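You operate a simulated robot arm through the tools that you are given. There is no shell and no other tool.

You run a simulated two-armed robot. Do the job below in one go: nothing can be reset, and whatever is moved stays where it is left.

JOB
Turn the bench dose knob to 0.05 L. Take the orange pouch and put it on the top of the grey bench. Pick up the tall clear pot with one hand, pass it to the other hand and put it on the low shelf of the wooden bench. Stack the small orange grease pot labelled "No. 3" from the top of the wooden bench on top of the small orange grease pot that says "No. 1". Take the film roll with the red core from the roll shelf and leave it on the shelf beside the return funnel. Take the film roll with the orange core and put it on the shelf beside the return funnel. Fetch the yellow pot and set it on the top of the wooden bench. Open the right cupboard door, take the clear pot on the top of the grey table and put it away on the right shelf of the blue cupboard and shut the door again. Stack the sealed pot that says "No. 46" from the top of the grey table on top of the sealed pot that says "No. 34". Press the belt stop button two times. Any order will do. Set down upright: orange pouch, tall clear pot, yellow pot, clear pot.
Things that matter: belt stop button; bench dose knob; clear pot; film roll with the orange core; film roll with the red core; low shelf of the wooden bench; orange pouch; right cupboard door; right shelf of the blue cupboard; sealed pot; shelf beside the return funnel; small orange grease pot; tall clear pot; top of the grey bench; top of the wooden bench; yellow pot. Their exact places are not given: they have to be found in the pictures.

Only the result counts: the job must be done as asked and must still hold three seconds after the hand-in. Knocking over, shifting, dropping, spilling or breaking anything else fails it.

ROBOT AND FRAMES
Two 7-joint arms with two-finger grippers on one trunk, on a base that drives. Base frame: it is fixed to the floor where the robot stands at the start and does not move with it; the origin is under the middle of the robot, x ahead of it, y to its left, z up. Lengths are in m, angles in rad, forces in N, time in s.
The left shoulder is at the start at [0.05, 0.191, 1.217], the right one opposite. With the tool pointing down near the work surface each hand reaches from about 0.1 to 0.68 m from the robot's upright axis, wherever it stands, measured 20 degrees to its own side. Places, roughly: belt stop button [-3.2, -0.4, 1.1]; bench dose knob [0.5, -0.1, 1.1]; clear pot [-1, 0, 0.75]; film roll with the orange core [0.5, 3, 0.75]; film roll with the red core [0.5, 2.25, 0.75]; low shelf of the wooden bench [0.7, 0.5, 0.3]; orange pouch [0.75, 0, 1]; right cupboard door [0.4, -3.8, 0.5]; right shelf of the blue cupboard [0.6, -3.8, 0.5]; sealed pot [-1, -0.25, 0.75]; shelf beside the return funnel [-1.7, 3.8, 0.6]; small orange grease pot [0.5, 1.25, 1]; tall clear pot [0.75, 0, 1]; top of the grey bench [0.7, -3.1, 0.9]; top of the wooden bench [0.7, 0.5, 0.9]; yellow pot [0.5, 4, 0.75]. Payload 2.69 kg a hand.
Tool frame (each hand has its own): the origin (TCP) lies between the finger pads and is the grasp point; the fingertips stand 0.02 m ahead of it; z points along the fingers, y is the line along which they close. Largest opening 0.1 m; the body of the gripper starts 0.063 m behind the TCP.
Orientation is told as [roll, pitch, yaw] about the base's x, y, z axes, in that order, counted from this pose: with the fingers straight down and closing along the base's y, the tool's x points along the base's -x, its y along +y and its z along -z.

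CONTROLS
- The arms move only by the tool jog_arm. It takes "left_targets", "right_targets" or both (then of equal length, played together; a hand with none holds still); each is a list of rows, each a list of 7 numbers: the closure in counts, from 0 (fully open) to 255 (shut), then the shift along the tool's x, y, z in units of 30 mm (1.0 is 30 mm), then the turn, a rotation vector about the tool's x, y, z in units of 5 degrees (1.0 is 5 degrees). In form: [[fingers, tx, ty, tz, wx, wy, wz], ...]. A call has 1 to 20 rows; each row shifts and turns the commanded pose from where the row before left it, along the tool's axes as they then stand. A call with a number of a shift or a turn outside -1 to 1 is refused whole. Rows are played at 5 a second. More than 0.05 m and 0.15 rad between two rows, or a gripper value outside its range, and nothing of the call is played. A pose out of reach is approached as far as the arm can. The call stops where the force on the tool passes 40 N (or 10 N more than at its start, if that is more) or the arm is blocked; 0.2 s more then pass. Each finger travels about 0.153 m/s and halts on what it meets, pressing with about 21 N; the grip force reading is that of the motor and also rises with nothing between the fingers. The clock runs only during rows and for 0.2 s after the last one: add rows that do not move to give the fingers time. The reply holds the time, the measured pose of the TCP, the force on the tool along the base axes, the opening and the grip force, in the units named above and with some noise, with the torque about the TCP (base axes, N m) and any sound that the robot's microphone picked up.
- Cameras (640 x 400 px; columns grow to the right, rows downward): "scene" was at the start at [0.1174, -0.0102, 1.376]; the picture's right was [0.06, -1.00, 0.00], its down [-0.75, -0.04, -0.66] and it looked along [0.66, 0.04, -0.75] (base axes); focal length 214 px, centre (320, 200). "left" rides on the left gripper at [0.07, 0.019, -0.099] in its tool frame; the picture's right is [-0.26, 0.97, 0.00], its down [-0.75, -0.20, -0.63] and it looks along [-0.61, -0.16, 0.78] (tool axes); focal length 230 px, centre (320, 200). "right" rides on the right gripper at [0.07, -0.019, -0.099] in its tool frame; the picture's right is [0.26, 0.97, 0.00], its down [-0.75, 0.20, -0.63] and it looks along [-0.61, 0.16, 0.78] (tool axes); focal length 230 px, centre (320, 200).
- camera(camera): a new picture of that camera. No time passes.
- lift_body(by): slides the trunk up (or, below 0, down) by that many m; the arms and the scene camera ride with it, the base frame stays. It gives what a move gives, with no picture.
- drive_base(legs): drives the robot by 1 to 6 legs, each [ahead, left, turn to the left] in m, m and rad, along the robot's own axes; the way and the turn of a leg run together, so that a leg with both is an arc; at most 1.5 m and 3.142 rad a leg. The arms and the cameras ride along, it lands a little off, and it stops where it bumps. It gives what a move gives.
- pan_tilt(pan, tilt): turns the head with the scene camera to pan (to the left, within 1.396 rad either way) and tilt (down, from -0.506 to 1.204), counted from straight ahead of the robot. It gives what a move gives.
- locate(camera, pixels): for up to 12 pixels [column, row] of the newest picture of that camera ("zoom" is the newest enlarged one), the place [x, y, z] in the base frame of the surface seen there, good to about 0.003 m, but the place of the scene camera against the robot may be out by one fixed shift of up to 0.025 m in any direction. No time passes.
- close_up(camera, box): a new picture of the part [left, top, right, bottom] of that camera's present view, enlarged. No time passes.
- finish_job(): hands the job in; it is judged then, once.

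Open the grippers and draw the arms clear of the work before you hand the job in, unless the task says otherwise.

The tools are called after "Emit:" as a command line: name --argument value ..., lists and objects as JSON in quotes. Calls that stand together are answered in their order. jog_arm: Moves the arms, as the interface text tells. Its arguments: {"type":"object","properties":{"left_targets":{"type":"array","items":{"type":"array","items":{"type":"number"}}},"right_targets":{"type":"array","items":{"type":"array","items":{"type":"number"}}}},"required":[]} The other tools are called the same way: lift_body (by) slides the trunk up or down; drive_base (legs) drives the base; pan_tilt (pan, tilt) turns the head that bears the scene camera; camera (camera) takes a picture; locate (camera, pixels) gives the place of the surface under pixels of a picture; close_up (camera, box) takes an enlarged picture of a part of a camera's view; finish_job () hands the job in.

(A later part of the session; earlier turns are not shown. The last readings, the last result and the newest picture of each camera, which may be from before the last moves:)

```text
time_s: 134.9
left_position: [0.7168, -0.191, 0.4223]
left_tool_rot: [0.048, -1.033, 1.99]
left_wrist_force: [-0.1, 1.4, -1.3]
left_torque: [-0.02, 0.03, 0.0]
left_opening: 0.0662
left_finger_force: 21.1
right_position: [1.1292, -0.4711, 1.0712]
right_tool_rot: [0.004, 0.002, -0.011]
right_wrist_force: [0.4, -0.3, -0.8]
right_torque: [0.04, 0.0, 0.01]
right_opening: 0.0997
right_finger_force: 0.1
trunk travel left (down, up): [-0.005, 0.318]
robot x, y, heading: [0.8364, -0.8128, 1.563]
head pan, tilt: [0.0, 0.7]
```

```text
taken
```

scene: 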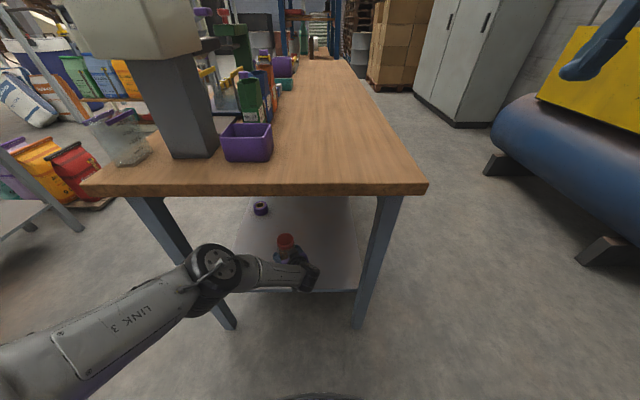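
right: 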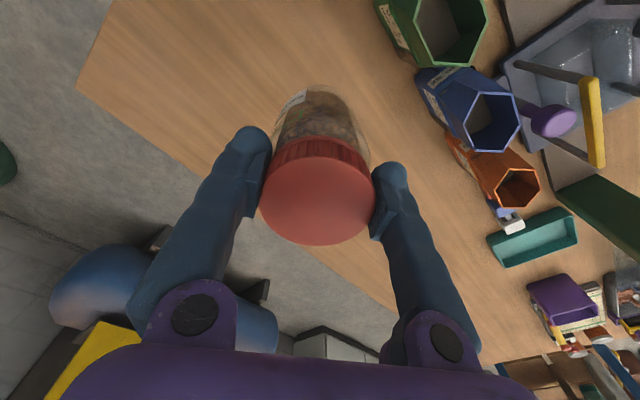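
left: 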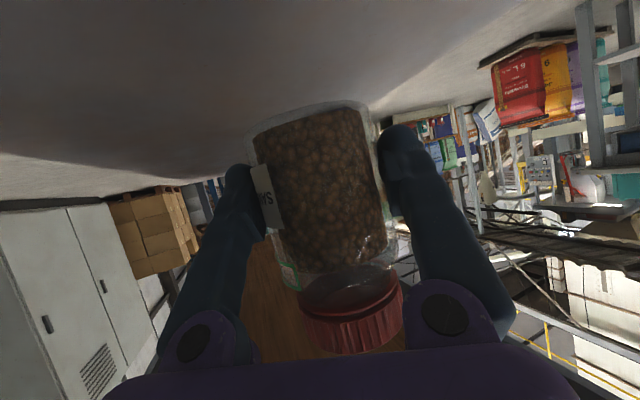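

The jar hangs over the shelf at (0.717, −0.191). I lower it in decreasing steps, watching for contact.

Emit:
jog_arm --left_targets '[[255, 0.858, -0.025, 0.512, 0, 0, 0], [255, 0.858, -0.025, 0.512, 0, 0, 0], [255, 0.343, -0.01, 0.205, 0, 0, 0], [255, 0, 0, 0, 0, 0, 0]]'

Emit:
camera --camera "left"

Emit:
close_up --camera "scene" --box '[220, 200, 380, 320]'

```text
time_s: 136.1
left_position: [0.6883, -0.1734, 0.4026]
left_tool_rot: [0.04, -1.086, 2.017]
left_wrist_force: [0.8, 0.0, -1.2]
left_torque: [0.04, 0.02, 0.03]
left_opening: 0.066
left_finger_force: 21.1
left hand out of reach, approached as far as the arm can: row 2, 3
right_position: [1.1293, -0.4724, 1.0713]
right_tool_rot: [0.002, 0.003, -0.01]
right_wrist_force: [0.9, 0.8, -0.3]
right_torque: [-0.01, 0.02, 0.02]
right_opening: 0.1001
right_finger_force: 0.1
trunk travel left (down, up): [-0.005, 0.318]
robot x, y, heading: [0.8382, -0.8126, 1.566]
head pan, tilt: [0.0, 0.7]
stopped in row 4 (left hand): the arm was blocked; the commanded pose is now the measured one
```

```text
taken
```

left: 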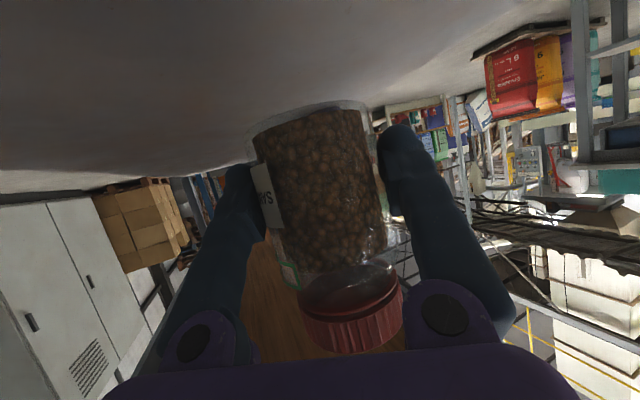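

```text
3.33 times, centred on (300, 260) of scene
```

zoom: 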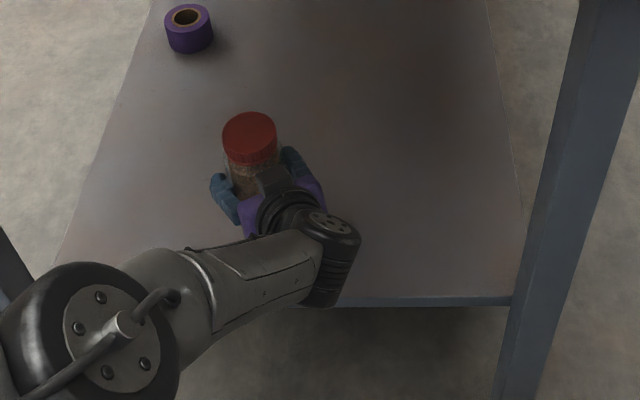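

The arm reports being blocked at z 0.403, with no force on the tool. I look at the whole arm and locate the elbow and forearm relative to bench and shelf.

Emit:
camera --camera "scene"

Emit:
locate --camera "scene" --pixels '[[225, 280], [235, 290], [250, 290], [280, 280], [305, 275], [300, 265], [290, 250], [275, 240], [210, 300], [150, 320], [310, 290], [305, 262]]'

```text
taken
```

scene: 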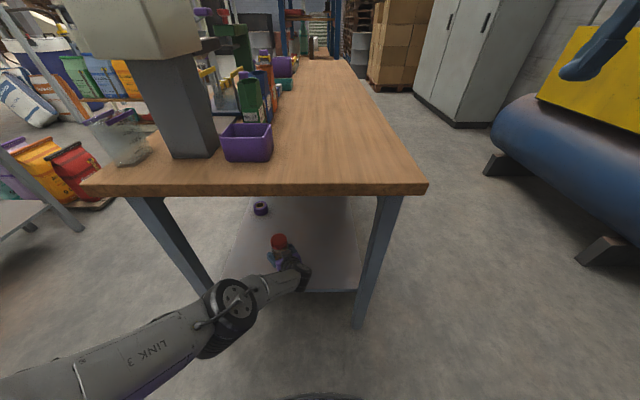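

```text
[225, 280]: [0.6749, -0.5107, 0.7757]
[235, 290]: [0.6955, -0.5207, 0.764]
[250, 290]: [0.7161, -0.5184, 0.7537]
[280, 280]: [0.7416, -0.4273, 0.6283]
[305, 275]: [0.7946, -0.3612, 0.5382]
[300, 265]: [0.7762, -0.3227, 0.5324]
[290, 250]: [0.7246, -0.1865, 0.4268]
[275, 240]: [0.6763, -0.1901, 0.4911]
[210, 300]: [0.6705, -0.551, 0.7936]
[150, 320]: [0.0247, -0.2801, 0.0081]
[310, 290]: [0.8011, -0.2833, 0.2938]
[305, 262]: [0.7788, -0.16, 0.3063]
```

Nothing seems to touch, so it may be a joint limit again. I try a small downward move with a few more degrees of left yaw, which helped before.

Emit:
jog_arm --left_targets '[[255, 0, 0, 0, -0.866, 0, -0.5], [255, 0, 0, 0, -0.866, 0, -0.5], [255, 0.43, 0, 0.25, 0, 0, 0], [255, 0, 0, 0, 0, 0, 0]]'

```text
time_s: 137.1
left_position: [0.6785, -0.1867, 0.4032]
left_tool_rot: [0.033, -1.08, 2.145]
left_wrist_force: [-0.3, -0.7, -1.3]
left_torque: [-0.01, 0.02, 0.02]
left_opening: 0.0662
left_finger_force: 21.1
left hand out of reach, approached as far as the arm can: row 1, 2, 3
right_position: [1.1306, -0.4718, 1.071]
right_tool_rot: [0.003, 0.004, -0.011]
right_wrist_force: [-0.1, 0.6, 0.6]
right_torque: [-0.04, 0.02, 0.0]
right_opening: 0.0997
right_finger_force: 0.1
trunk travel left (down, up): [-0.005, 0.318]
robot x, y, heading: [0.8377, -0.811, 1.565]
head pan, tilt: [0.0, 0.7]
```

The arm is nearly stretched out there. I bring the jar 0.09 m back toward the robot (still above shelf level) and test whether it can go lower nearer in.

Emit:
jog_arm --left_targets '[[255, 0.396, 0.567, -0.722, 0, 0, 0], [255, 0.396, 0.567, -0.722, 0, 0, 0], [255, 0.396, 0.567, -0.722, 0, 0, 0], [255, 0.882, -0.016, 0.471, 0, 0, 0], [255, 0.441, -0.008, 0.236, 0, 0, 0], [255, 0, 0, 0, 0, 0, 0]]'

Emit:
camera --camera "scene"

```text
time_s: 138.5
left_position: [0.6783, -0.2762, 0.3576]
left_tool_rot: [0.032, -1.082, 2.145]
left_wrist_force: [-0.1, -0.2, -0.7]
left_torque: [-0.01, -0.03, -0.01]
left_opening: 0.066
left_finger_force: 21.2
right_position: [1.1309, -0.4707, 1.0712]
right_tool_rot: [0.005, 0.002, -0.012]
right_wrist_force: [0.8, 0.0, -0.8]
right_torque: [0.02, 0.03, 0.0]
right_opening: 0.1001
right_finger_force: 0.0
trunk travel left (down, up): [-0.005, 0.318]
robot x, y, heading: [0.836, -0.8117, 1.563]
head pan, tilt: [0.0, 0.7]
```

```text
taken
```

scene: 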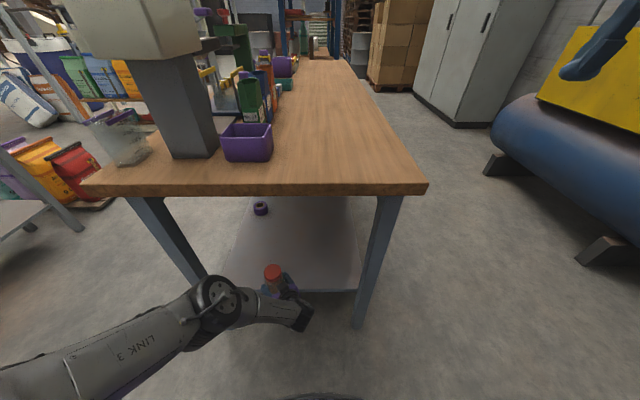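

No flags and z=0.358 reached. I drive 0.065 m ahead so the jar comes to y≈−0.21 over the shelf (edge at −0.28), keeping the wrist camera just off the edge.

Emit:
drive_base --legs '[[0.065, 0, 0]]'

Emit:
camera --camera "left"

Emit:
close_up --camera "scene" --box '[200, 220, 360, 340]'

```text
time_s: 139.5
left_position: [0.677, -0.2136, 0.3568]
left_tool_rot: [0.034, -1.079, 2.145]
left_wrist_force: [-0.3, -0.2, -2.0]
left_torque: [0.06, 0.03, 0.01]
left_opening: 0.0657
left_finger_force: 21.1
right_position: [1.1316, -0.4073, 1.0702]
right_tool_rot: [0.002, 0.004, -0.011]
right_wrist_force: [0.7, 1.1, 0.2]
right_torque: [-0.01, 0.02, 0.03]
right_opening: 0.0999
right_finger_force: 0.0
trunk travel left (down, up): [-0.005, 0.318]
robot x, y, heading: [0.8391, -0.7515, 1.558]
head pan, tilt: [0.0, 0.7]
```

```text
taken
```

left: 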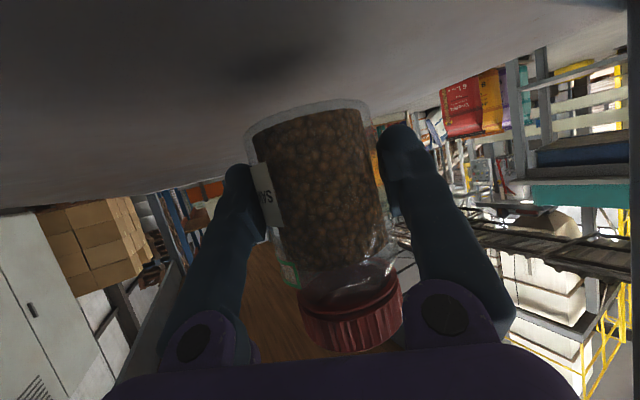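

```text
3.33 times, centred on (280, 280) of scene
```

zoom: 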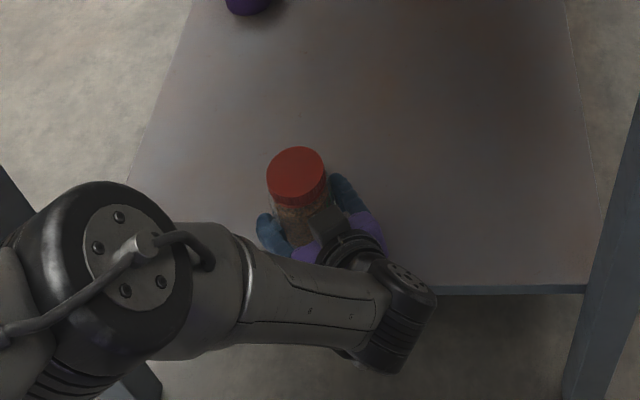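

The jar is over the shelf. I correct the 2° tilt and lower in small steps until contact.

Emit:
jog_arm --left_targets '[[255, 0, 0, 0, 0, 0.39, 0], [255, 0.29, 0, 0.167, 0, 0, 0], [255, 0.29, 0, 0.167, 0, 0, 0], [255, 0.145, 0, 0.083, 0, 0, 0], [255, 0, 0, 0, 0, 0, 0]]'

Emit:
close_up --camera "scene" --box '[200, 220, 360, 340]'

```text
time_s: 140.9
left_position: [0.6545, -0.1816, 0.3546]
left_tool_rot: [0.009, -1.098, 2.188]
left_wrist_force: [0.3, 0.3, -1.9]
left_torque: [0.02, -0.01, -0.02]
left_opening: 0.0662
left_finger_force: 20.6
right_position: [1.1307, -0.4077, 1.0727]
right_tool_rot: [0.005, 0.004, -0.011]
right_wrist_force: [-0.2, -0.6, -0.1]
right_torque: [0.03, -0.01, -0.02]
right_opening: 0.1001
right_finger_force: 0.1
trunk travel left (down, up): [-0.005, 0.318]
robot x, y, heading: [0.8394, -0.7493, 1.563]
head pan, tilt: [0.0, 0.7]
stopped in row 5 (left hand): the arm was blocked; the commanded pose is now the measured one
```

```text
3.33 times, centred on (280, 280) of scene
```

zoom: 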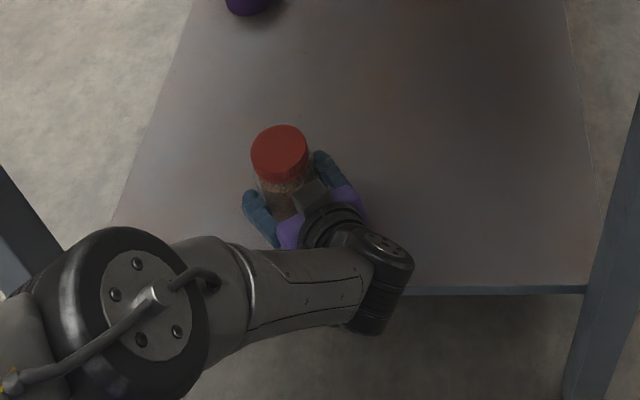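

Blocked again without tool force, and the hand was displaced forward. I locate the elbow and upper arm now to see what limits it.

Emit:
camera --camera "scene"

Emit:
locate --camera "scene" --pixels '[[222, 300], [232, 310], [245, 290], [270, 300], [300, 300], [310, 315], [305, 295], [215, 335], [180, 350], [150, 370], [291, 312], [312, 290]]'

```text
taken
```

scene: 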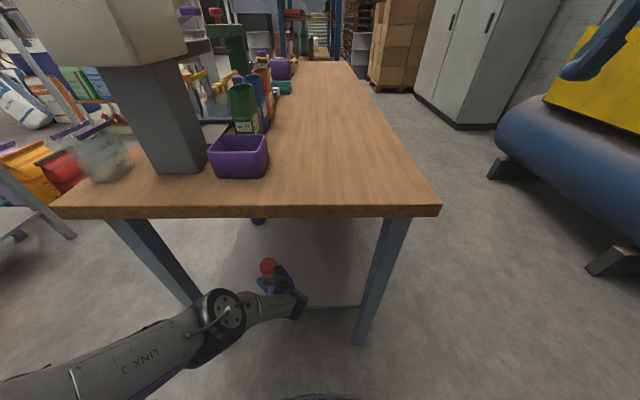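

```text
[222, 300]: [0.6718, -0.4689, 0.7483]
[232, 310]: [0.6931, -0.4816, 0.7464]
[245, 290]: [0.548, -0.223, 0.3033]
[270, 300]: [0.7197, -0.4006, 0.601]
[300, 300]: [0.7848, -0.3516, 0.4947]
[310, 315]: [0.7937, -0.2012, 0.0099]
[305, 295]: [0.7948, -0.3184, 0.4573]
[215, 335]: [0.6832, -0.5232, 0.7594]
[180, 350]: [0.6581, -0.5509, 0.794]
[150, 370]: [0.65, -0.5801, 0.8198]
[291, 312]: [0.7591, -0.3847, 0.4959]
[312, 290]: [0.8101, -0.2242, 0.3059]
```

The elbow's underside is near z≈0.64 at 0.28 m ahead of the axis, so it may be resting on the robot's own base. I check what the dark arc at the bottom of the picture is, looking further down.

Emit:
locate --camera "scene" --pixels '[[320, 397], [300, 398], [345, 398]]'

Emit:
pan_tilt --pan 0.4 --tilt 1.2

Emit:
camera --camera "scene"

Emit:
camera --camera "right"

```text
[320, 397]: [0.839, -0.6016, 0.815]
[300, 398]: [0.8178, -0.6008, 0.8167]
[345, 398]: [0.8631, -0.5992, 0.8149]
```

```text
time_s: 141.8
left_position: [0.654, -0.1824, 0.3548]
left_tool_rot: [0.011, -1.098, 2.188]
left_wrist_force: [-0.3, 0.5, -1.8]
left_torque: [0.0, -0.03, 0.04]
left_opening: 0.0664
left_finger_force: 20.7
right_position: [1.131, -0.4069, 1.0709]
right_tool_rot: [0.003, 0.005, -0.009]
right_wrist_force: [-0.1, -0.4, 0.0]
right_torque: [0.02, 0.02, -0.01]
right_opening: 0.0999
right_finger_force: 0.0
trunk travel left (down, up): [-0.005, 0.318]
robot x, y, heading: [0.8352, -0.7488, 1.57]
head pan, tilt: [0.4, 1.201]
```

```text
taken
```

scene: 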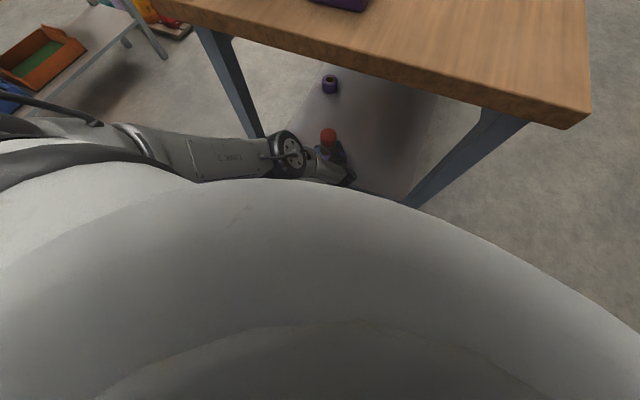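

```text
taken
```

right: 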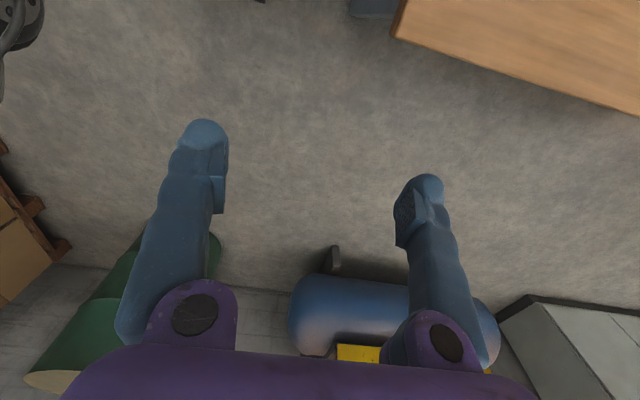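

The stretch limit (shoulder–wrist ≈0.58 m) explains it: the wrist must be closer in. I slide the hand ~7 cm left/back along its own y and restore the pitch to upright, then see.

Emit:
jog_arm --left_targets '[[255, 0, 0.8, 0, 0, 0, 0], [255, 0, 0.8, 0, 0, 0, 0], [255, 0, 0.8, 0, 0, 0, 0], [255, 0, 0, 0, 0, 0.6, 0], [255, 0, 0, 0, 0, 0, 0]]'

Emit:
pan_tilt --pan 0.2 --tilt 0.8

Emit:
camera --camera "scene"

```text
time_s: 143.0
left_position: [0.5991, -0.2256, 0.354]
left_tool_rot: [0.01, -1.042, 2.187]
left_wrist_force: [1.2, 0.5, -1.6]
left_torque: [0.0, -0.03, 0.02]
left_opening: 0.0659
left_finger_force: 20.7
right_position: [1.1316, -0.4075, 1.0706]
right_tool_rot: [0.002, 0.002, -0.011]
right_wrist_force: [0.0, -0.7, -0.2]
right_torque: [0.01, 0.0, -0.01]
right_opening: 0.0998
right_finger_force: 0.0
trunk travel left (down, up): [-0.005, 0.318]
robot x, y, heading: [0.8351, -0.7455, 1.562]
head pan, tilt: [0.4, 1.201]
```

```text
time_s: 143.9
left_position: [0.598, -0.2252, 0.3545]
left_tool_rot: [0.008, -1.042, 2.186]
left_wrist_force: [-0.6, 0.0, -1.1]
left_torque: [0.0, -0.02, 0.0]
left_opening: 0.066
left_finger_force: 20.9
right_position: [1.1301, -0.4077, 1.0719]
right_tool_rot: [0.002, 0.003, -0.011]
right_wrist_force: [-0.4, 0.3, -0.4]
right_torque: [0.0, 0.0, 0.02]
right_opening: 0.1001
right_finger_force: 0.0
trunk travel left (down, up): [-0.005, 0.318]
robot x, y, heading: [0.8358, -0.7495, 1.569]
head pan, tilt: [0.201, 0.799]
```

```text
taken
```

scene: 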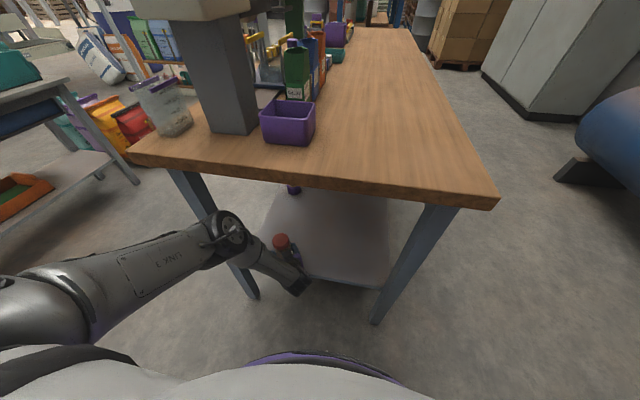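

Upright now at (0.598, −0.225, 0.354). I pull the hand back 0.05 m and drive the base ahead 0.055 m to gain the last downward reach.

Emit:
jog_arm --left_targets '[[255, 0.343, 0.487, -0.583, 0, 0, 0], [255, 0.343, 0.487, -0.583, 0, 0, 0], [255, 0, 0, 0, 0, 0, 0]]'

Emit:
drive_base --legs '[[0.058, 0, 0]]'

Emit:
camera --camera "left"

Emit:
camera --camera "scene"

```text
time_s: 144.7
left_position: [0.5985, -0.276, 0.354]
left_tool_rot: [0.008, -1.045, 2.187]
left_wrist_force: [-1.5, 0.5, -0.8]
left_torque: [-0.02, 0.0, -0.02]
left_opening: 0.0658
left_finger_force: 20.9
right_position: [1.1301, -0.4073, 1.0708]
right_tool_rot: [0.003, 0.004, -0.011]
right_wrist_force: [0.1, 0.3, 0.5]
right_torque: [-0.01, 0.01, 0.03]
right_opening: 0.1
right_finger_force: 0.1
trunk travel left (down, up): [-0.005, 0.318]
robot x, y, heading: [0.8423, -0.7486, 1.563]
head pan, tilt: [0.201, 0.799]
```

```text
time_s: 145.6
left_position: [0.5992, -0.218, 0.3543]
left_tool_rot: [0.008, -1.041, 2.186]
left_wrist_force: [0.1, 0.2, -0.9]
left_torque: [-0.01, 0.01, -0.01]
left_opening: 0.0664
left_finger_force: 21.0
right_position: [1.1313, -0.3513, 1.0693]
right_tool_rot: [0.005, 0.004, -0.01]
right_wrist_force: [-0.2, -0.4, -1.0]
right_torque: [-0.02, 0.02, 0.04]
right_opening: 0.1002
right_finger_force: 0.1
trunk travel left (down, up): [-0.005, 0.318]
robot x, y, heading: [0.8381, -0.6904, 1.563]
head pan, tilt: [0.201, 0.799]
```

```text
taken
```

left: 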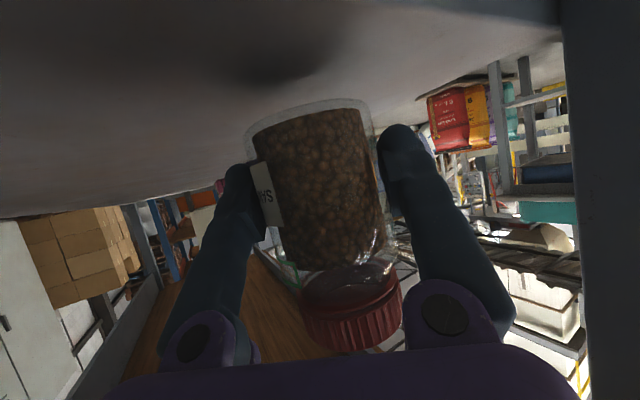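

```text
taken
```

scene: 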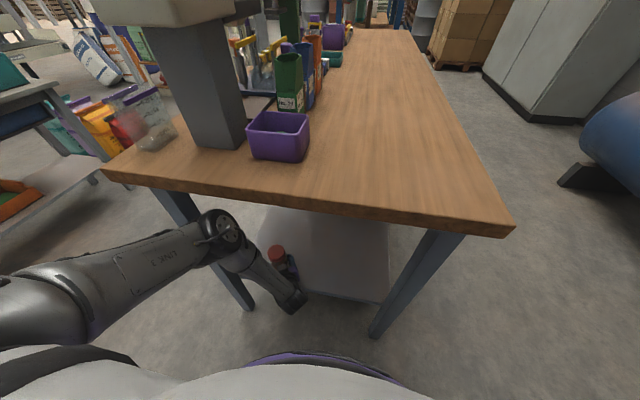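

I check the elbow's distance to the bench top and leg, then lower gently.

Emit:
locate --camera "scene" --pixels '[[222, 222], [232, 232], [215, 240], [240, 260], [280, 285], [295, 295], [205, 230], [277, 252], [300, 300]]'

Emit:
jog_arm --left_targets '[[255, 0.23, 0, 0.134, 0, 0, 0], [255, 0.23, 0, 0.134, 0, 0, 0], [255, 0, 0, 0, 0, 0, 0]]'

```text
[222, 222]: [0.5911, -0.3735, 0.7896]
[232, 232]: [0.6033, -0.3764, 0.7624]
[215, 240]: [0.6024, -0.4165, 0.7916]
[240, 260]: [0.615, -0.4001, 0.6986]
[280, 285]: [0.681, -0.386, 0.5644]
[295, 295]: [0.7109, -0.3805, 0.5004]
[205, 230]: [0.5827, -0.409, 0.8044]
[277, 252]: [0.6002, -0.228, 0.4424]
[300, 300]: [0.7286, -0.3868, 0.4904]
```

```text
time_s: 146.4
left_position: [0.5988, -0.2193, 0.3381]
left_tool_rot: [0.009, -1.041, 2.187]
left_wrist_force: [-0.3, 0.1, -1.5]
left_torque: [-0.04, -0.01, 0.01]
left_opening: 0.0658
left_finger_force: 20.4
right_position: [1.1312, -0.3511, 1.0712]
right_tool_rot: [0.004, 0.005, -0.01]
right_wrist_force: [0.0, 0.6, -0.2]
right_torque: [-0.01, -0.02, -0.01]
right_opening: 0.1001
right_finger_force: 0.0
trunk travel left (down, up): [-0.005, 0.318]
robot x, y, heading: [0.837, -0.6928, 1.562]
head pan, tilt: [0.201, 0.799]
```

No contact yet at z 0.338 (jar bottom ≈0.301, shelf ≈0.293). I lower 4 mm at a time.

Emit:
jog_arm --left_targets '[[255, 0.115, 0, 0.067, 0, 0, 0], [255, 0, 0, 0, 0, 0, 0], [255, 0.115, 0, 0.067, 0, 0, 0], [255, 0, 0, 0, 0, 0, 0]]'

Emit:
camera --camera "left"

```text
time_s: 147.4
left_position: [0.5992, -0.2175, 0.3332]
left_tool_rot: [0.006, -1.049, 2.19]
left_wrist_force: [-0.2, -2.5, 17.1]
left_torque: [0.01, 0.43, 0.08]
left_opening: 0.0659
left_finger_force: 20.8
right_position: [1.1319, -0.3527, 1.0725]
right_tool_rot: [0.006, 0.005, -0.011]
right_wrist_force: [-0.6, 0.0, 0.0]
right_torque: [0.03, 0.01, 0.02]
right_opening: 0.0998
right_finger_force: 0.1
trunk travel left (down, up): [-0.005, 0.318]
robot x, y, heading: [0.8381, -0.6923, 1.562]
head pan, tilt: [0.201, 0.799]
```

```text
taken
```

left: 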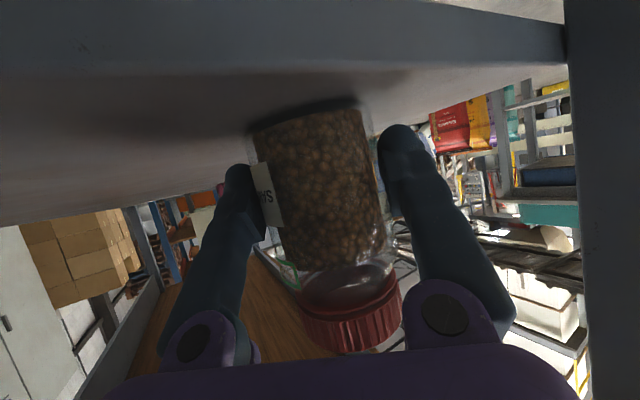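

Contact: 17 N upward, so the jar stands on the shelf. I relieve slightly, open the left hand, and withdraw along its axis.

Emit:
jog_arm --left_targets '[[255, -0.06, 0, -0.035, 0, 0, 0], [200, 0, 0, 0, 0, 0, 0], [140, 0, 0, 0, 0, 0, 0], [80, 0, 0, 0, 0, 0, 0], [20, 0, 0, 0, 0, 0, 0], [0, 0, 0, 0, 0, 0, 0], [0, 0, 0, -0.3, 0, 0, 0], [0, 0, 0, -0.6, 0, 0, 0], [0, 0, 0, -0.8, 0, 0, 0], [0, 0, 0, -0.8, 0, 0, 0], [0, 0, 0, 0, 0, 0, 0]]'

Emit:
camera --camera "left"

Emit:
camera --camera "scene"

```text
time_s: 149.4
left_position: [0.6111, -0.2364, 0.3624]
left_tool_rot: [0.0, -1.086, 2.205]
left_wrist_force: [0.2, -0.1, 0.6]
left_torque: [0.0, -0.01, 0.03]
left_opening: 0.0998
left_finger_force: 0.0
right_position: [1.1312, -0.352, 1.0708]
right_tool_rot: [0.003, 0.004, -0.01]
right_wrist_force: [0.0, -0.7, -0.2]
right_torque: [0.04, -0.01, 0.01]
right_opening: 0.0999
right_finger_force: 0.1
trunk travel left (down, up): [-0.005, 0.318]
robot x, y, heading: [0.8363, -0.6896, 1.569]
head pan, tilt: [0.201, 0.799]
stopped in row 10 (left hand): the force on the tool passed its limit at 65 N (the readings are from after the stop); the commanded pose is now the measured one
```

```text
taken
```

left: 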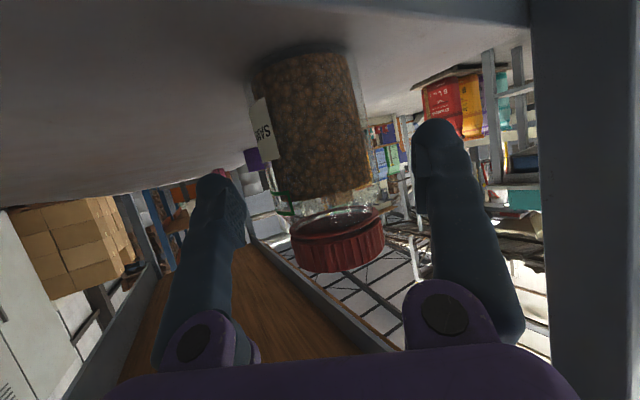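

```text
taken
```

scene: 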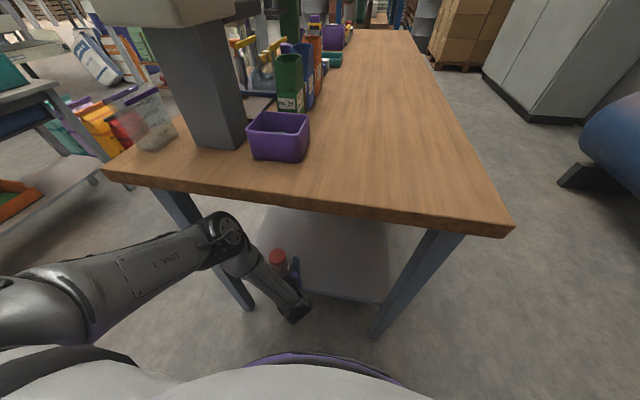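

The jar stands upright and the fingers are open around it; the retreat hit something (65 N) after 4 cm. Driving the base straight back takes the whole arm away from bench and shelf and clears the jar, so I do that.

Emit:
drive_base --legs '[[-0.35, 0, 0]]'

Emit:
camera --camera "scene"

Emit:
camera --camera "left"

```text
time_s: 151.7
left_position: [0.6092, -0.5881, 0.3621]
left_tool_rot: [0.001, -1.083, 2.202]
left_wrist_force: [-0.2, -0.6, 0.3]
left_torque: [0.01, 0.01, -0.02]
left_opening: 0.0997
left_finger_force: 0.1
right_position: [1.1293, -0.7009, 1.0715]
right_tool_rot: [0.003, 0.004, -0.015]
right_wrist_force: [-0.1, 0.0, 0.0]
right_torque: [0.01, -0.01, 0.0]
right_opening: 0.0999
right_finger_force: 0.1
trunk travel left (down, up): [-0.005, 0.318]
robot x, y, heading: [0.8297, -1.0444, 1.562]
head pan, tilt: [0.201, 0.799]
```

```text
taken
```

scene: 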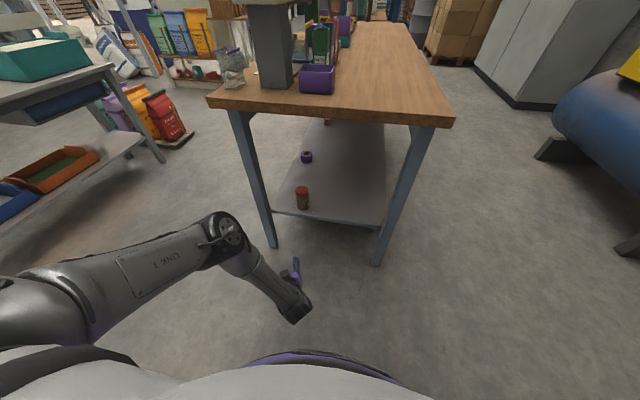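

```text
taken
```

left: 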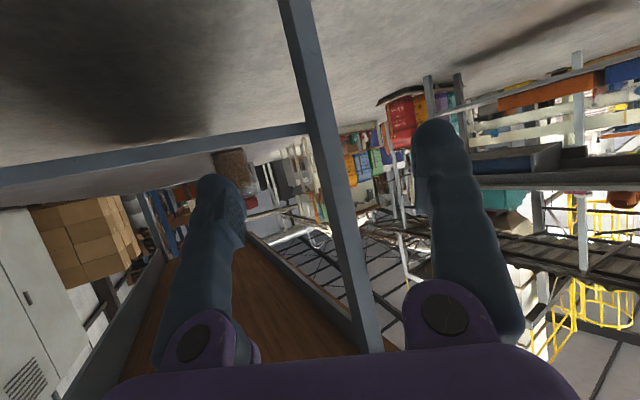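

The jar stands upright on the low shelf at (302,195). I raise the trunk back up and bring the left hand up and back to its neutral pose.

Emit:
lift_body --by 0.27

Emit:
jog_arm --left_targets '[[0, -0.883, 0, -0.468, 0, 0, 0], [0, -0.883, 0, -0.468, 0, 0, 0], [0, -0.883, 0, -0.468, 0, 0, 0], [0, -0.883, 0, -0.468, 0, 0, 0], [0, -0.883, 0, -0.468, 0, 0, 0], [0, -0.883, 0, -0.468, 0, 0, 0], [0, -0.883, 0, -0.468, 0, 0, 0], [0, -0.883, 0, -0.468, 0, 0, 0], [0, 0, 0, 0, 0.883, 0, 0.468], [0, 0, 0, 0, 0.883, 0, 0.468], [0, 0, 0, 0, 0.883, 0, 0.468], [0, 0, 0, 0, 0.883, 0, 0.468], [0, 0, 0, 0, 0.883, 0, 0.468], [0, 0, 0, 0, 0.883, 0, 0.468], [0, 0, 0, 0, 0.883, 0, 0.468]]'

Emit:
jog_arm --left_targets '[[0, 0, 0, 0, 0, 1, 0], [0, 0, 0, 0, 0, 1, 0], [0, 0, 0, 0, 0, 1, 0], [0, 0, 0, 0, 0, 1, 0], [0, 0, 0, 0, 0, 1, 0], [0, 0, 0, 0, 0, 1, 0], [0, 0, 0, 0, 0, 1, 0], [0, 0, 0, 0, 0, 1, 0], [0, 0, 0, 0, 0, 1, 0], [0, 0, 0, 0, 0, 1, 0], [0, 0, 0, 0, 0, 1, 0], [0, 0, 0, 0, 0, 1, 0], [0, 0, 0, 0, 0, 0.4, 0]]'

Emit:
camera --camera "scene"

```text
time_s: 154.5
left_position: [0.6093, -0.5865, 0.6328]
left_tool_rot: [0.002, -1.085, 2.202]
left_wrist_force: [-0.2, 0.1, -0.5]
left_torque: [-0.04, 0.04, 0.03]
left_opening: 0.1
left_finger_force: 0.1
right_position: [1.1293, -0.7016, 1.3404]
right_tool_rot: [0.003, 0.003, -0.015]
right_wrist_force: [0.0, -0.8, -0.1]
right_torque: [0.04, 0.04, -0.03]
right_opening: 0.1002
right_finger_force: 0.0
trunk travel left (down, up): [-0.275, 0.048]
robot x, y, heading: [0.8347, -1.0425, 1.564]
head pan, tilt: [0.201, 0.799]
```

```text
time_s: 157.7
left_position: [0.703, -0.5774, 0.9212]
left_tool_rot: [0.01, -1.079, 1.588]
left_wrist_force: [-0.3, 0.3, 0.5]
left_torque: [0.0, -0.01, -0.05]
left_opening: 0.1
left_finger_force: 0.1
left hand out of reach, approached as far as the arm can: row 12, 13, 14, 15
right_position: [1.1301, -0.7018, 1.3412]
right_tool_rot: [0.003, 0.002, -0.013]
right_wrist_force: [0.0, -1.1, 0.2]
right_torque: [0.01, 0.06, -0.02]
right_opening: 0.1001
right_finger_force: 0.1
trunk travel left (down, up): [-0.275, 0.048]
robot x, y, heading: [0.8334, -1.0376, 1.562]
head pan, tilt: [0.201, 0.799]
```

```text
time_s: 160.5
left_position: [0.7028, -0.5759, 0.9217]
left_tool_rot: [0.001, 0.0, 1.591]
left_wrist_force: [0.2, 1.2, 0.2]
left_torque: [0.02, -0.01, 0.03]
left_opening: 0.0998
left_finger_force: 0.1
right_position: [1.129, -0.7019, 1.3415]
right_tool_rot: [0.005, 0.004, -0.013]
right_wrist_force: [-0.8, -0.7, -0.3]
right_torque: [-0.01, -0.04, 0.0]
right_opening: 0.1001
right_finger_force: 0.0
trunk travel left (down, up): [-0.275, 0.048]
robot x, y, heading: [0.833, -1.043, 1.555]
head pan, tilt: [0.201, 0.799]
```

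```text
taken
```

scene: 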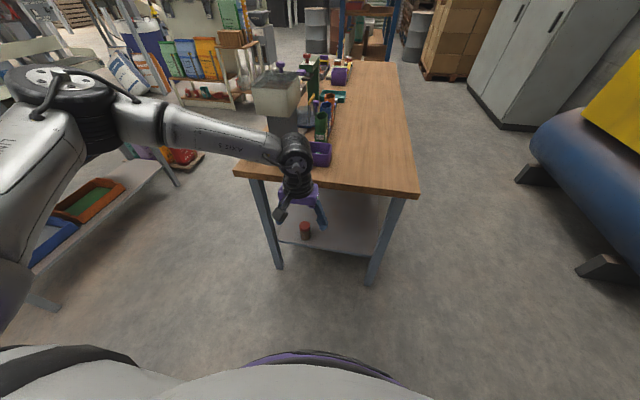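

The left hand is neutral again at z 0.92. I raise it for travel and locate the grey table's edges, visible at the left, before driving to the front of the wooden bench.

Emit:
jog_arm --left_targets '[[0, 0.6, 0.4, -1, 0, 0, 0], [0, 0.6, 0.4, -1, 0, 0, 0], [0, 0.6, 0.4, -1, 0, 0, 0], [0, 0.6, 0.4, -1, 0, 0, 0], [0, 0.6, 0.4, -1, 0, 0, 0], [0, 0.6, 0.4, -1, 0, 0, 0], [0, 0.6, 0.4, -1, 0, 0, 0], [0, 0.6, 0.4, -1, 0, 0, 0], [0, 0.6, 0.4, -1, 0, 0, 0], [0, 0.6, 0.4, -1, 0, 0, 0]]'

Emit:
pan_tilt --pan 0.9 --tilt 0.5

Emit:
camera --camera "scene"

```text
time_s: 162.7
left_position: [0.5868, -0.7588, 1.2237]
left_tool_rot: [0.003, -0.001, 1.59]
left_wrist_force: [-0.4, -0.7, 0.1]
left_torque: [0.01, 0.02, -0.01]
left_opening: 0.1001
left_finger_force: 0.0
right_position: [1.1292, -0.7022, 1.3412]
right_tool_rot: [0.004, 0.004, -0.014]
right_wrist_force: [-1.1, -1.0, -0.5]
right_torque: [0.03, 0.0, 0.0]
right_opening: 0.1001
right_finger_force: 0.0
trunk travel left (down, up): [-0.275, 0.048]
robot x, y, heading: [0.8375, -1.0448, 1.558]
head pan, tilt: [0.201, 0.799]
```

```text
time_s: 163.7
left_position: [0.5872, -0.7577, 1.2225]
left_tool_rot: [0.001, -0.002, 1.591]
left_wrist_force: [0.1, 0.2, 0.3]
left_torque: [0.01, 0.04, 0.0]
left_opening: 0.1001
left_finger_force: 0.2
right_position: [1.13, -0.7016, 1.341]
right_tool_rot: [0.004, 0.003, -0.014]
right_wrist_force: [0.5, -0.1, -0.7]
right_torque: [0.0, -0.01, 0.01]
right_opening: 0.0998
right_finger_force: 0.0
trunk travel left (down, up): [-0.275, 0.048]
robot x, y, heading: [0.8359, -1.0412, 1.563]
head pan, tilt: [0.901, 0.499]
```

```text
taken
```

scene: 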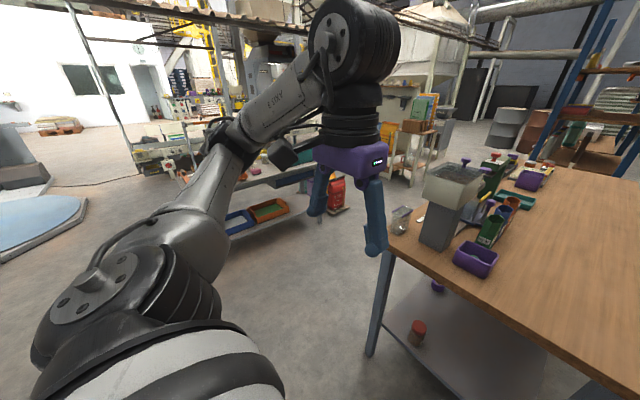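

The grey table is behind the left arm around (250,180). I locate a few of its points and the floor between.

Emit:
locate --camera "scene" --pixels '[[235, 192], [300, 172], [260, 180], [225, 205], [275, 225], [230, 235], [180, 160], [40, 210], [60, 240]]'

Emit:
close_up --camera "scene" --box '[120, 80, 440, 240]'

```text
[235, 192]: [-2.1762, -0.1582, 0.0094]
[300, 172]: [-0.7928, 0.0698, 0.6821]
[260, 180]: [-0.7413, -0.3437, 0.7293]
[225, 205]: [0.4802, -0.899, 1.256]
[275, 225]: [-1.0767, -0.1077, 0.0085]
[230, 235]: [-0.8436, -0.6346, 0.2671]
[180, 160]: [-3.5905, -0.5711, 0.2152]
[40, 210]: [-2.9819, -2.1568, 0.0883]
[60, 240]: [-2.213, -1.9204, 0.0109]
```

```text
2.00 times, centred on (280, 160) of scene
```

zoom: 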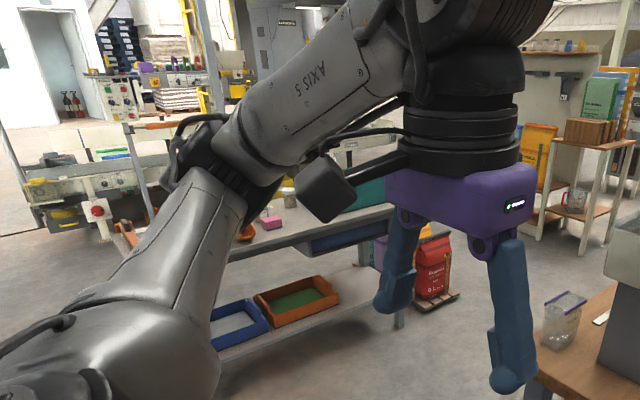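

The aisle between bench (x 0.36) and grey table (x −0.74) is 1.1 m wide. I drive round to the front of the wooden bench, facing +x again, at about (−0.02, −0.13).

Emit:
drive_base --legs '[[0, 0.86, 0], [0, 0, -1.563], [0, 0.9, 0]]'

Emit:
pan_tilt --pan 0.0 --tilt 0.85

Emit:
camera --camera "scene"

```text
time_s: 183.2
left_position: [0.2482, 0.1187, 1.2221]
left_tool_rot: [-0.001, -0.002, 0.049]
left_wrist_force: [-0.1, -0.3, -0.4]
left_torque: [-0.01, 0.01, 0.01]
left_opening: 0.1002
left_finger_force: 0.0
right_position: [0.3204, -0.4222, 1.341]
right_tool_rot: [0.004, 0.003, -1.557]
right_wrist_force: [0.4, 0.7, -0.3]
right_torque: [0.02, 0.01, 0.03]
right_opening: 0.1002
right_finger_force: 0.1
trunk travel left (down, up): [-0.275, 0.048]
robot x, y, heading: [-0.03, -0.1383, 0.017]
head pan, tilt: [0.901, 0.499]
```

```text
time_s: 184.4
left_position: [0.2496, 0.1176, 1.2225]
left_tool_rot: [0.0, -0.001, 0.05]
left_wrist_force: [0.0, 0.0, 0.6]
left_torque: [0.01, 0.01, 0.01]
left_opening: 0.1001
left_finger_force: 0.0
right_position: [0.3198, -0.4218, 1.3403]
right_tool_rot: [0.003, 0.002, -1.557]
right_wrist_force: [-0.9, -0.7, 1.2]
right_torque: [0.01, 0.01, -0.01]
right_opening: 0.0999
right_finger_force: 0.0
trunk travel left (down, up): [-0.275, 0.048]
robot x, y, heading: [-0.0305, -0.1378, 0.013]
head pan, tilt: [0.0, 0.85]
```

```text
taken
```

scene: 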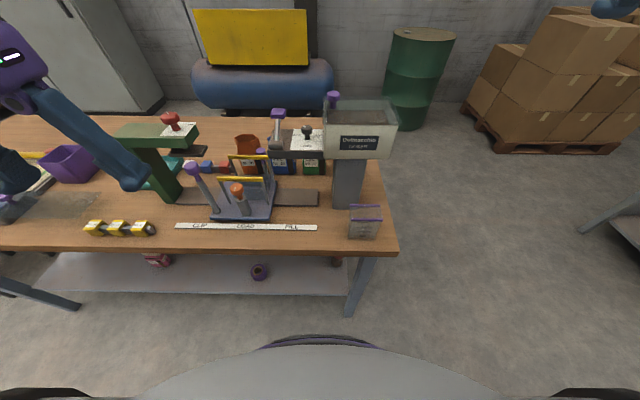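

I drive 0.09 m ahead to the bench and then look at the pouch with the left camera from above.

Emit:
drive_base --legs '[[0.09, 0, -0.013]]'

Emit:
jog_arm --left_targets '[[0, -0.9, 0, 0, 0, 0, -0.1], [0, -0.9, 0, 0, 0, 0, 0.2], [0, -0.9, 0, 0, 0, 0, 0.3], [0, -0.9, 0, 0, 0, 0, 0.2], [0, -0.9, 0, 0, 0, 0, 0], [0, -0.9, 0, 0, 0, 0, 0], [0, 0, 0, 0, 0, 0, 0]]' --right_targets '[[0, 0, 0, 0, 0, 0, -1], [0, 0, 0, 0, 0, 0, -1], [0, 0, 0, 0, 0, 0, -1], [0, 0, 0, 0, 0, 0, -1], [0, 0, 0, 0, 0, 0, -1], [0, 0, 0, 0, 0, 0, -1], [0, 0, 0, 0, 0, 0, -1]]'

Emit:
camera --camera "left"

Emit:
camera --camera "scene"

```text
time_s: 185.8
left_position: [0.3373, 0.1195, 1.2228]
left_tool_rot: [-0.001, -0.001, 0.037]
left_wrist_force: [-0.3, 0.4, -0.8]
left_torque: [-0.05, -0.05, -0.01]
left_opening: 0.1002
left_finger_force: 0.0
right_position: [0.4032, -0.4225, 1.3411]
right_tool_rot: [0.003, 0.0, -1.567]
right_wrist_force: [0.6, 0.9, 0.3]
right_torque: [0.02, -0.03, 0.0]
right_opening: 0.1
right_finger_force: 0.0
trunk travel left (down, up): [-0.275, 0.048]
robot x, y, heading: [0.059, -0.133, 0.01]
head pan, tilt: [0.0, 0.85]
stopped in leg 1: the robot was blocked; the commanded pose is now the measured one
```

```text
time_s: 187.4
left_position: [0.5023, 0.1211, 1.221]
left_tool_rot: [0.0, -0.002, -0.014]
left_wrist_force: [0.9, -0.8, 0.1]
left_torque: [-0.02, 0.0, -0.03]
left_opening: 0.0999
left_finger_force: 0.0
right_position: [0.4057, -0.4222, 1.3403]
right_tool_rot: [0.003, -0.001, -0.957]
right_wrist_force: [0.2, -0.4, -0.3]
right_torque: [-0.01, 0.04, 0.02]
right_opening: 0.1002
right_finger_force: 0.0
trunk travel left (down, up): [-0.275, 0.048]
robot x, y, heading: [0.06, -0.1308, 0.007]
head pan, tilt: [0.0, 0.85]
```

```text
taken
```

left: 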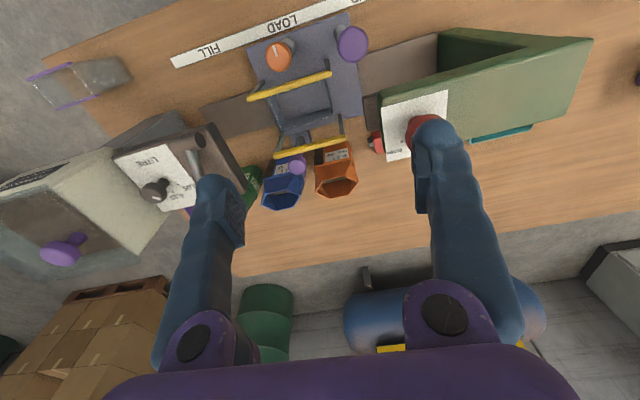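

```text
taken
```

scene: 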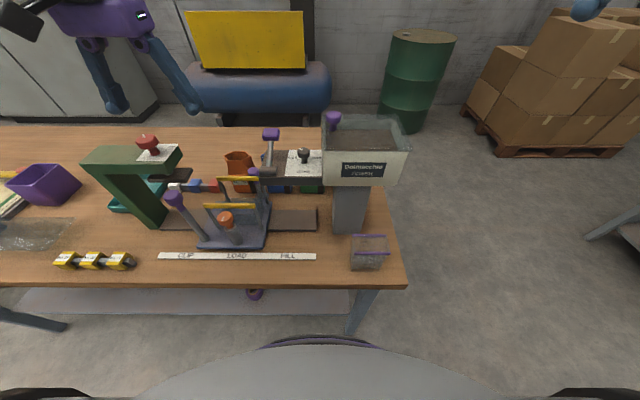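

The orange pouch is at (336,178) in the left view, with the blue pouch at (285,185) beside it and a purple lever between. I zoom in and locate its mouth and sides.

Emit:
close_up --camera "left" --box '[240, 120, 400, 220]'

Emit:
locate --camera "zoom" --pixels '[[303, 255], [335, 230], [440, 235], [466, 252], [432, 280], [333, 302], [300, 185], [455, 175], [226, 170], [230, 190], [380, 150], [140, 330]]'

```text
4.00 times, centred on (320, 170) of left
```

zoom: 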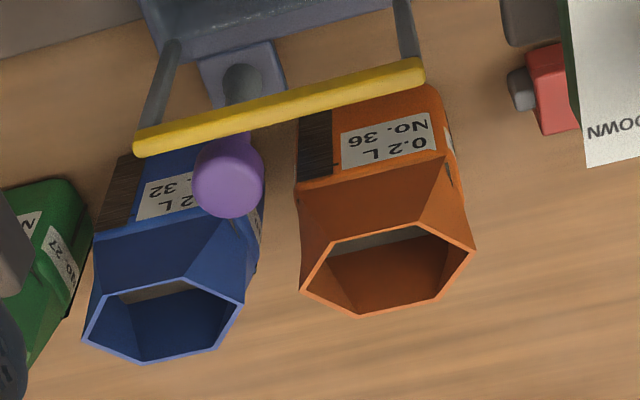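

```text
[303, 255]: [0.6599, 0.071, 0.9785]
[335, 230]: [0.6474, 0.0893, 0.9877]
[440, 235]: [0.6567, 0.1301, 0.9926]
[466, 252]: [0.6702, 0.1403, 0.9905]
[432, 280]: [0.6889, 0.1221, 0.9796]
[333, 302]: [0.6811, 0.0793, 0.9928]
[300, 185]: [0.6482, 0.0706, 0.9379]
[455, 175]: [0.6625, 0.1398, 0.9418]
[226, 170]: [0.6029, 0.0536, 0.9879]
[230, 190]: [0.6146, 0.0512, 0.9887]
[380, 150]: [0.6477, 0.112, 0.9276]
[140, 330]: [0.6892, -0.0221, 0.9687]
```

The pouch is ~0.07 wide in y and ~0.045 deep in x, centre ≈(0.669, 0.106), mouth at z≈0.98. I check the yellow bar and lever in front of it and the gap to the blue pouch.

Emit:
locate --camera "zoom" --pixels '[[340, 92], [418, 72], [150, 143], [405, 30], [165, 80], [240, 85], [240, 295], [255, 230], [262, 270], [225, 200], [430, 110], [315, 110]]'

Emit:
close_up --camera "scene" --box '[180, 130, 340, 250]'

```text
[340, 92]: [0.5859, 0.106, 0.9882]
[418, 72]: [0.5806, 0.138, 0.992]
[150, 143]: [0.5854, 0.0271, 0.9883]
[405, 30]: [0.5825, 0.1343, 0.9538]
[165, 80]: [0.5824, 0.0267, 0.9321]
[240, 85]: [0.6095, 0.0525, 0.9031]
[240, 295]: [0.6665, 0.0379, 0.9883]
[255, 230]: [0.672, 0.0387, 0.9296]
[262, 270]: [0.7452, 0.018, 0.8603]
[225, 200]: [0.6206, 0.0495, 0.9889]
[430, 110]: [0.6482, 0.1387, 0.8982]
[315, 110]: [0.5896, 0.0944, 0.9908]
```

```text
3.33 times, centred on (260, 190) of scene
```

zoom: 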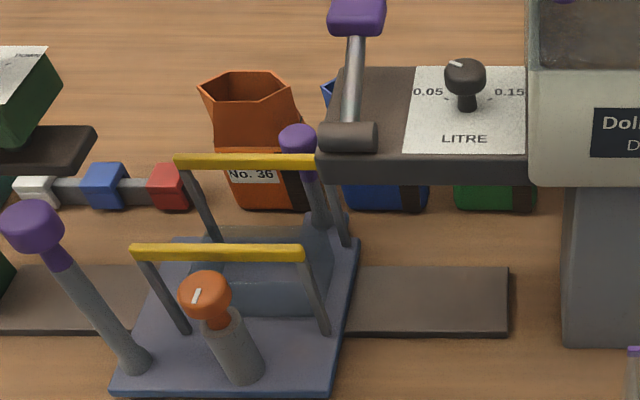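

The fingers fit along y: left-hand finger between blue (edge y≈0.039) and orange (0.071) if well centred at y 0.106. I go down to z≈1.10 and forward over the pouch.

Emit:
jog_arm --left_targets '[[0, 0, 0, 1, 0, 0, 0], [0, 0, 0, 1, 0, 0, 0], [0, 0, 0, 1, 0, 0, 0], [0, 0, 0, 0.8, 0, 0, 0], [0, -0.8, -0.1, 0, 0, 0, 0], [0, -0.8, -0.1, 0, 0, 0, 0], [0, -0.8, -0.1, 0, 0, 0, 0], [0, -0.8, -0.1, 0, 0, 0, 0], [0, -0.8, -0.1, 0, 0, 0, 0], [0, -0.8, 0, 0, 0, 0, 0], [0, -0.7, 0, 0, 0, 0, 0], [0, 0, 0, 0, 0, 0, 0]]' --right_targets '[[0, 0, 0, 0, 0, 0, -1], [0, 0, 0, 0, 0, 0, -1], [0, 0, 0, 0, 0, 0, -1], [0, 0, 0, 0, 0, 0, -1], [0, 0, 0, 0, 0, 0, -1], [0, 0, 0, 0, 0, 0, -1], [0, 0, 0, 0, 0, 0, -1], [0, 0, 0, 0, 0, 0, -1], [0, 0, 0, 0, 0, 0, -1], [0, 0, 0, 0, 0, 0, -1], [0, 0, 0, 0, 0, 0, -1], [0, 0, 0, 0, 0, 0, 0]]'

Emit:
camera --camera "left"

```text
time_s: 188.5
left_position: [0.5046, 0.1216, 1.1121]
left_tool_rot: [0.004, -0.003, -0.012]
left_wrist_force: [-19.3, -6.7, 25.3]
left_torque: [1.45, 0.74, 1.32]
left_opening: 0.1001
left_finger_force: 0.6
right_position: [0.4025, -0.4227, 1.3409]
right_tool_rot: [0.005, 0.0, -0.581]
right_wrist_force: [0.5, 0.9, 0.0]
right_torque: [-0.03, 0.08, -0.03]
right_opening: 0.0999
right_finger_force: 0.1
trunk travel left (down, up): [-0.275, 0.048]
robot x, y, heading: [0.0583, -0.1321, 0.011]
head pan, tilt: [0.0, 0.85]
stopped in row 5 (left hand): the force on the tool passed its limit at 57 N (the readings are from after the stop); the commanded pose is now the measured one
```

```text
taken
```

left: 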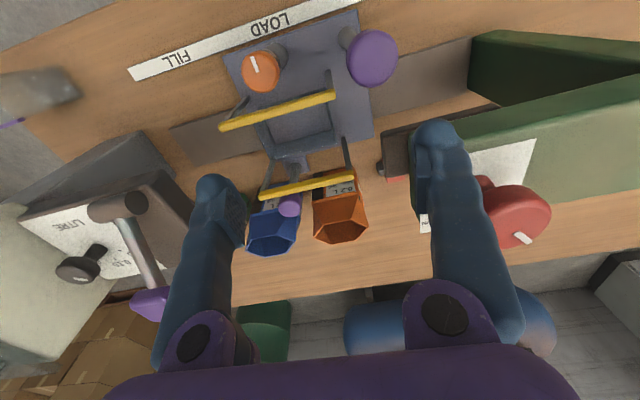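

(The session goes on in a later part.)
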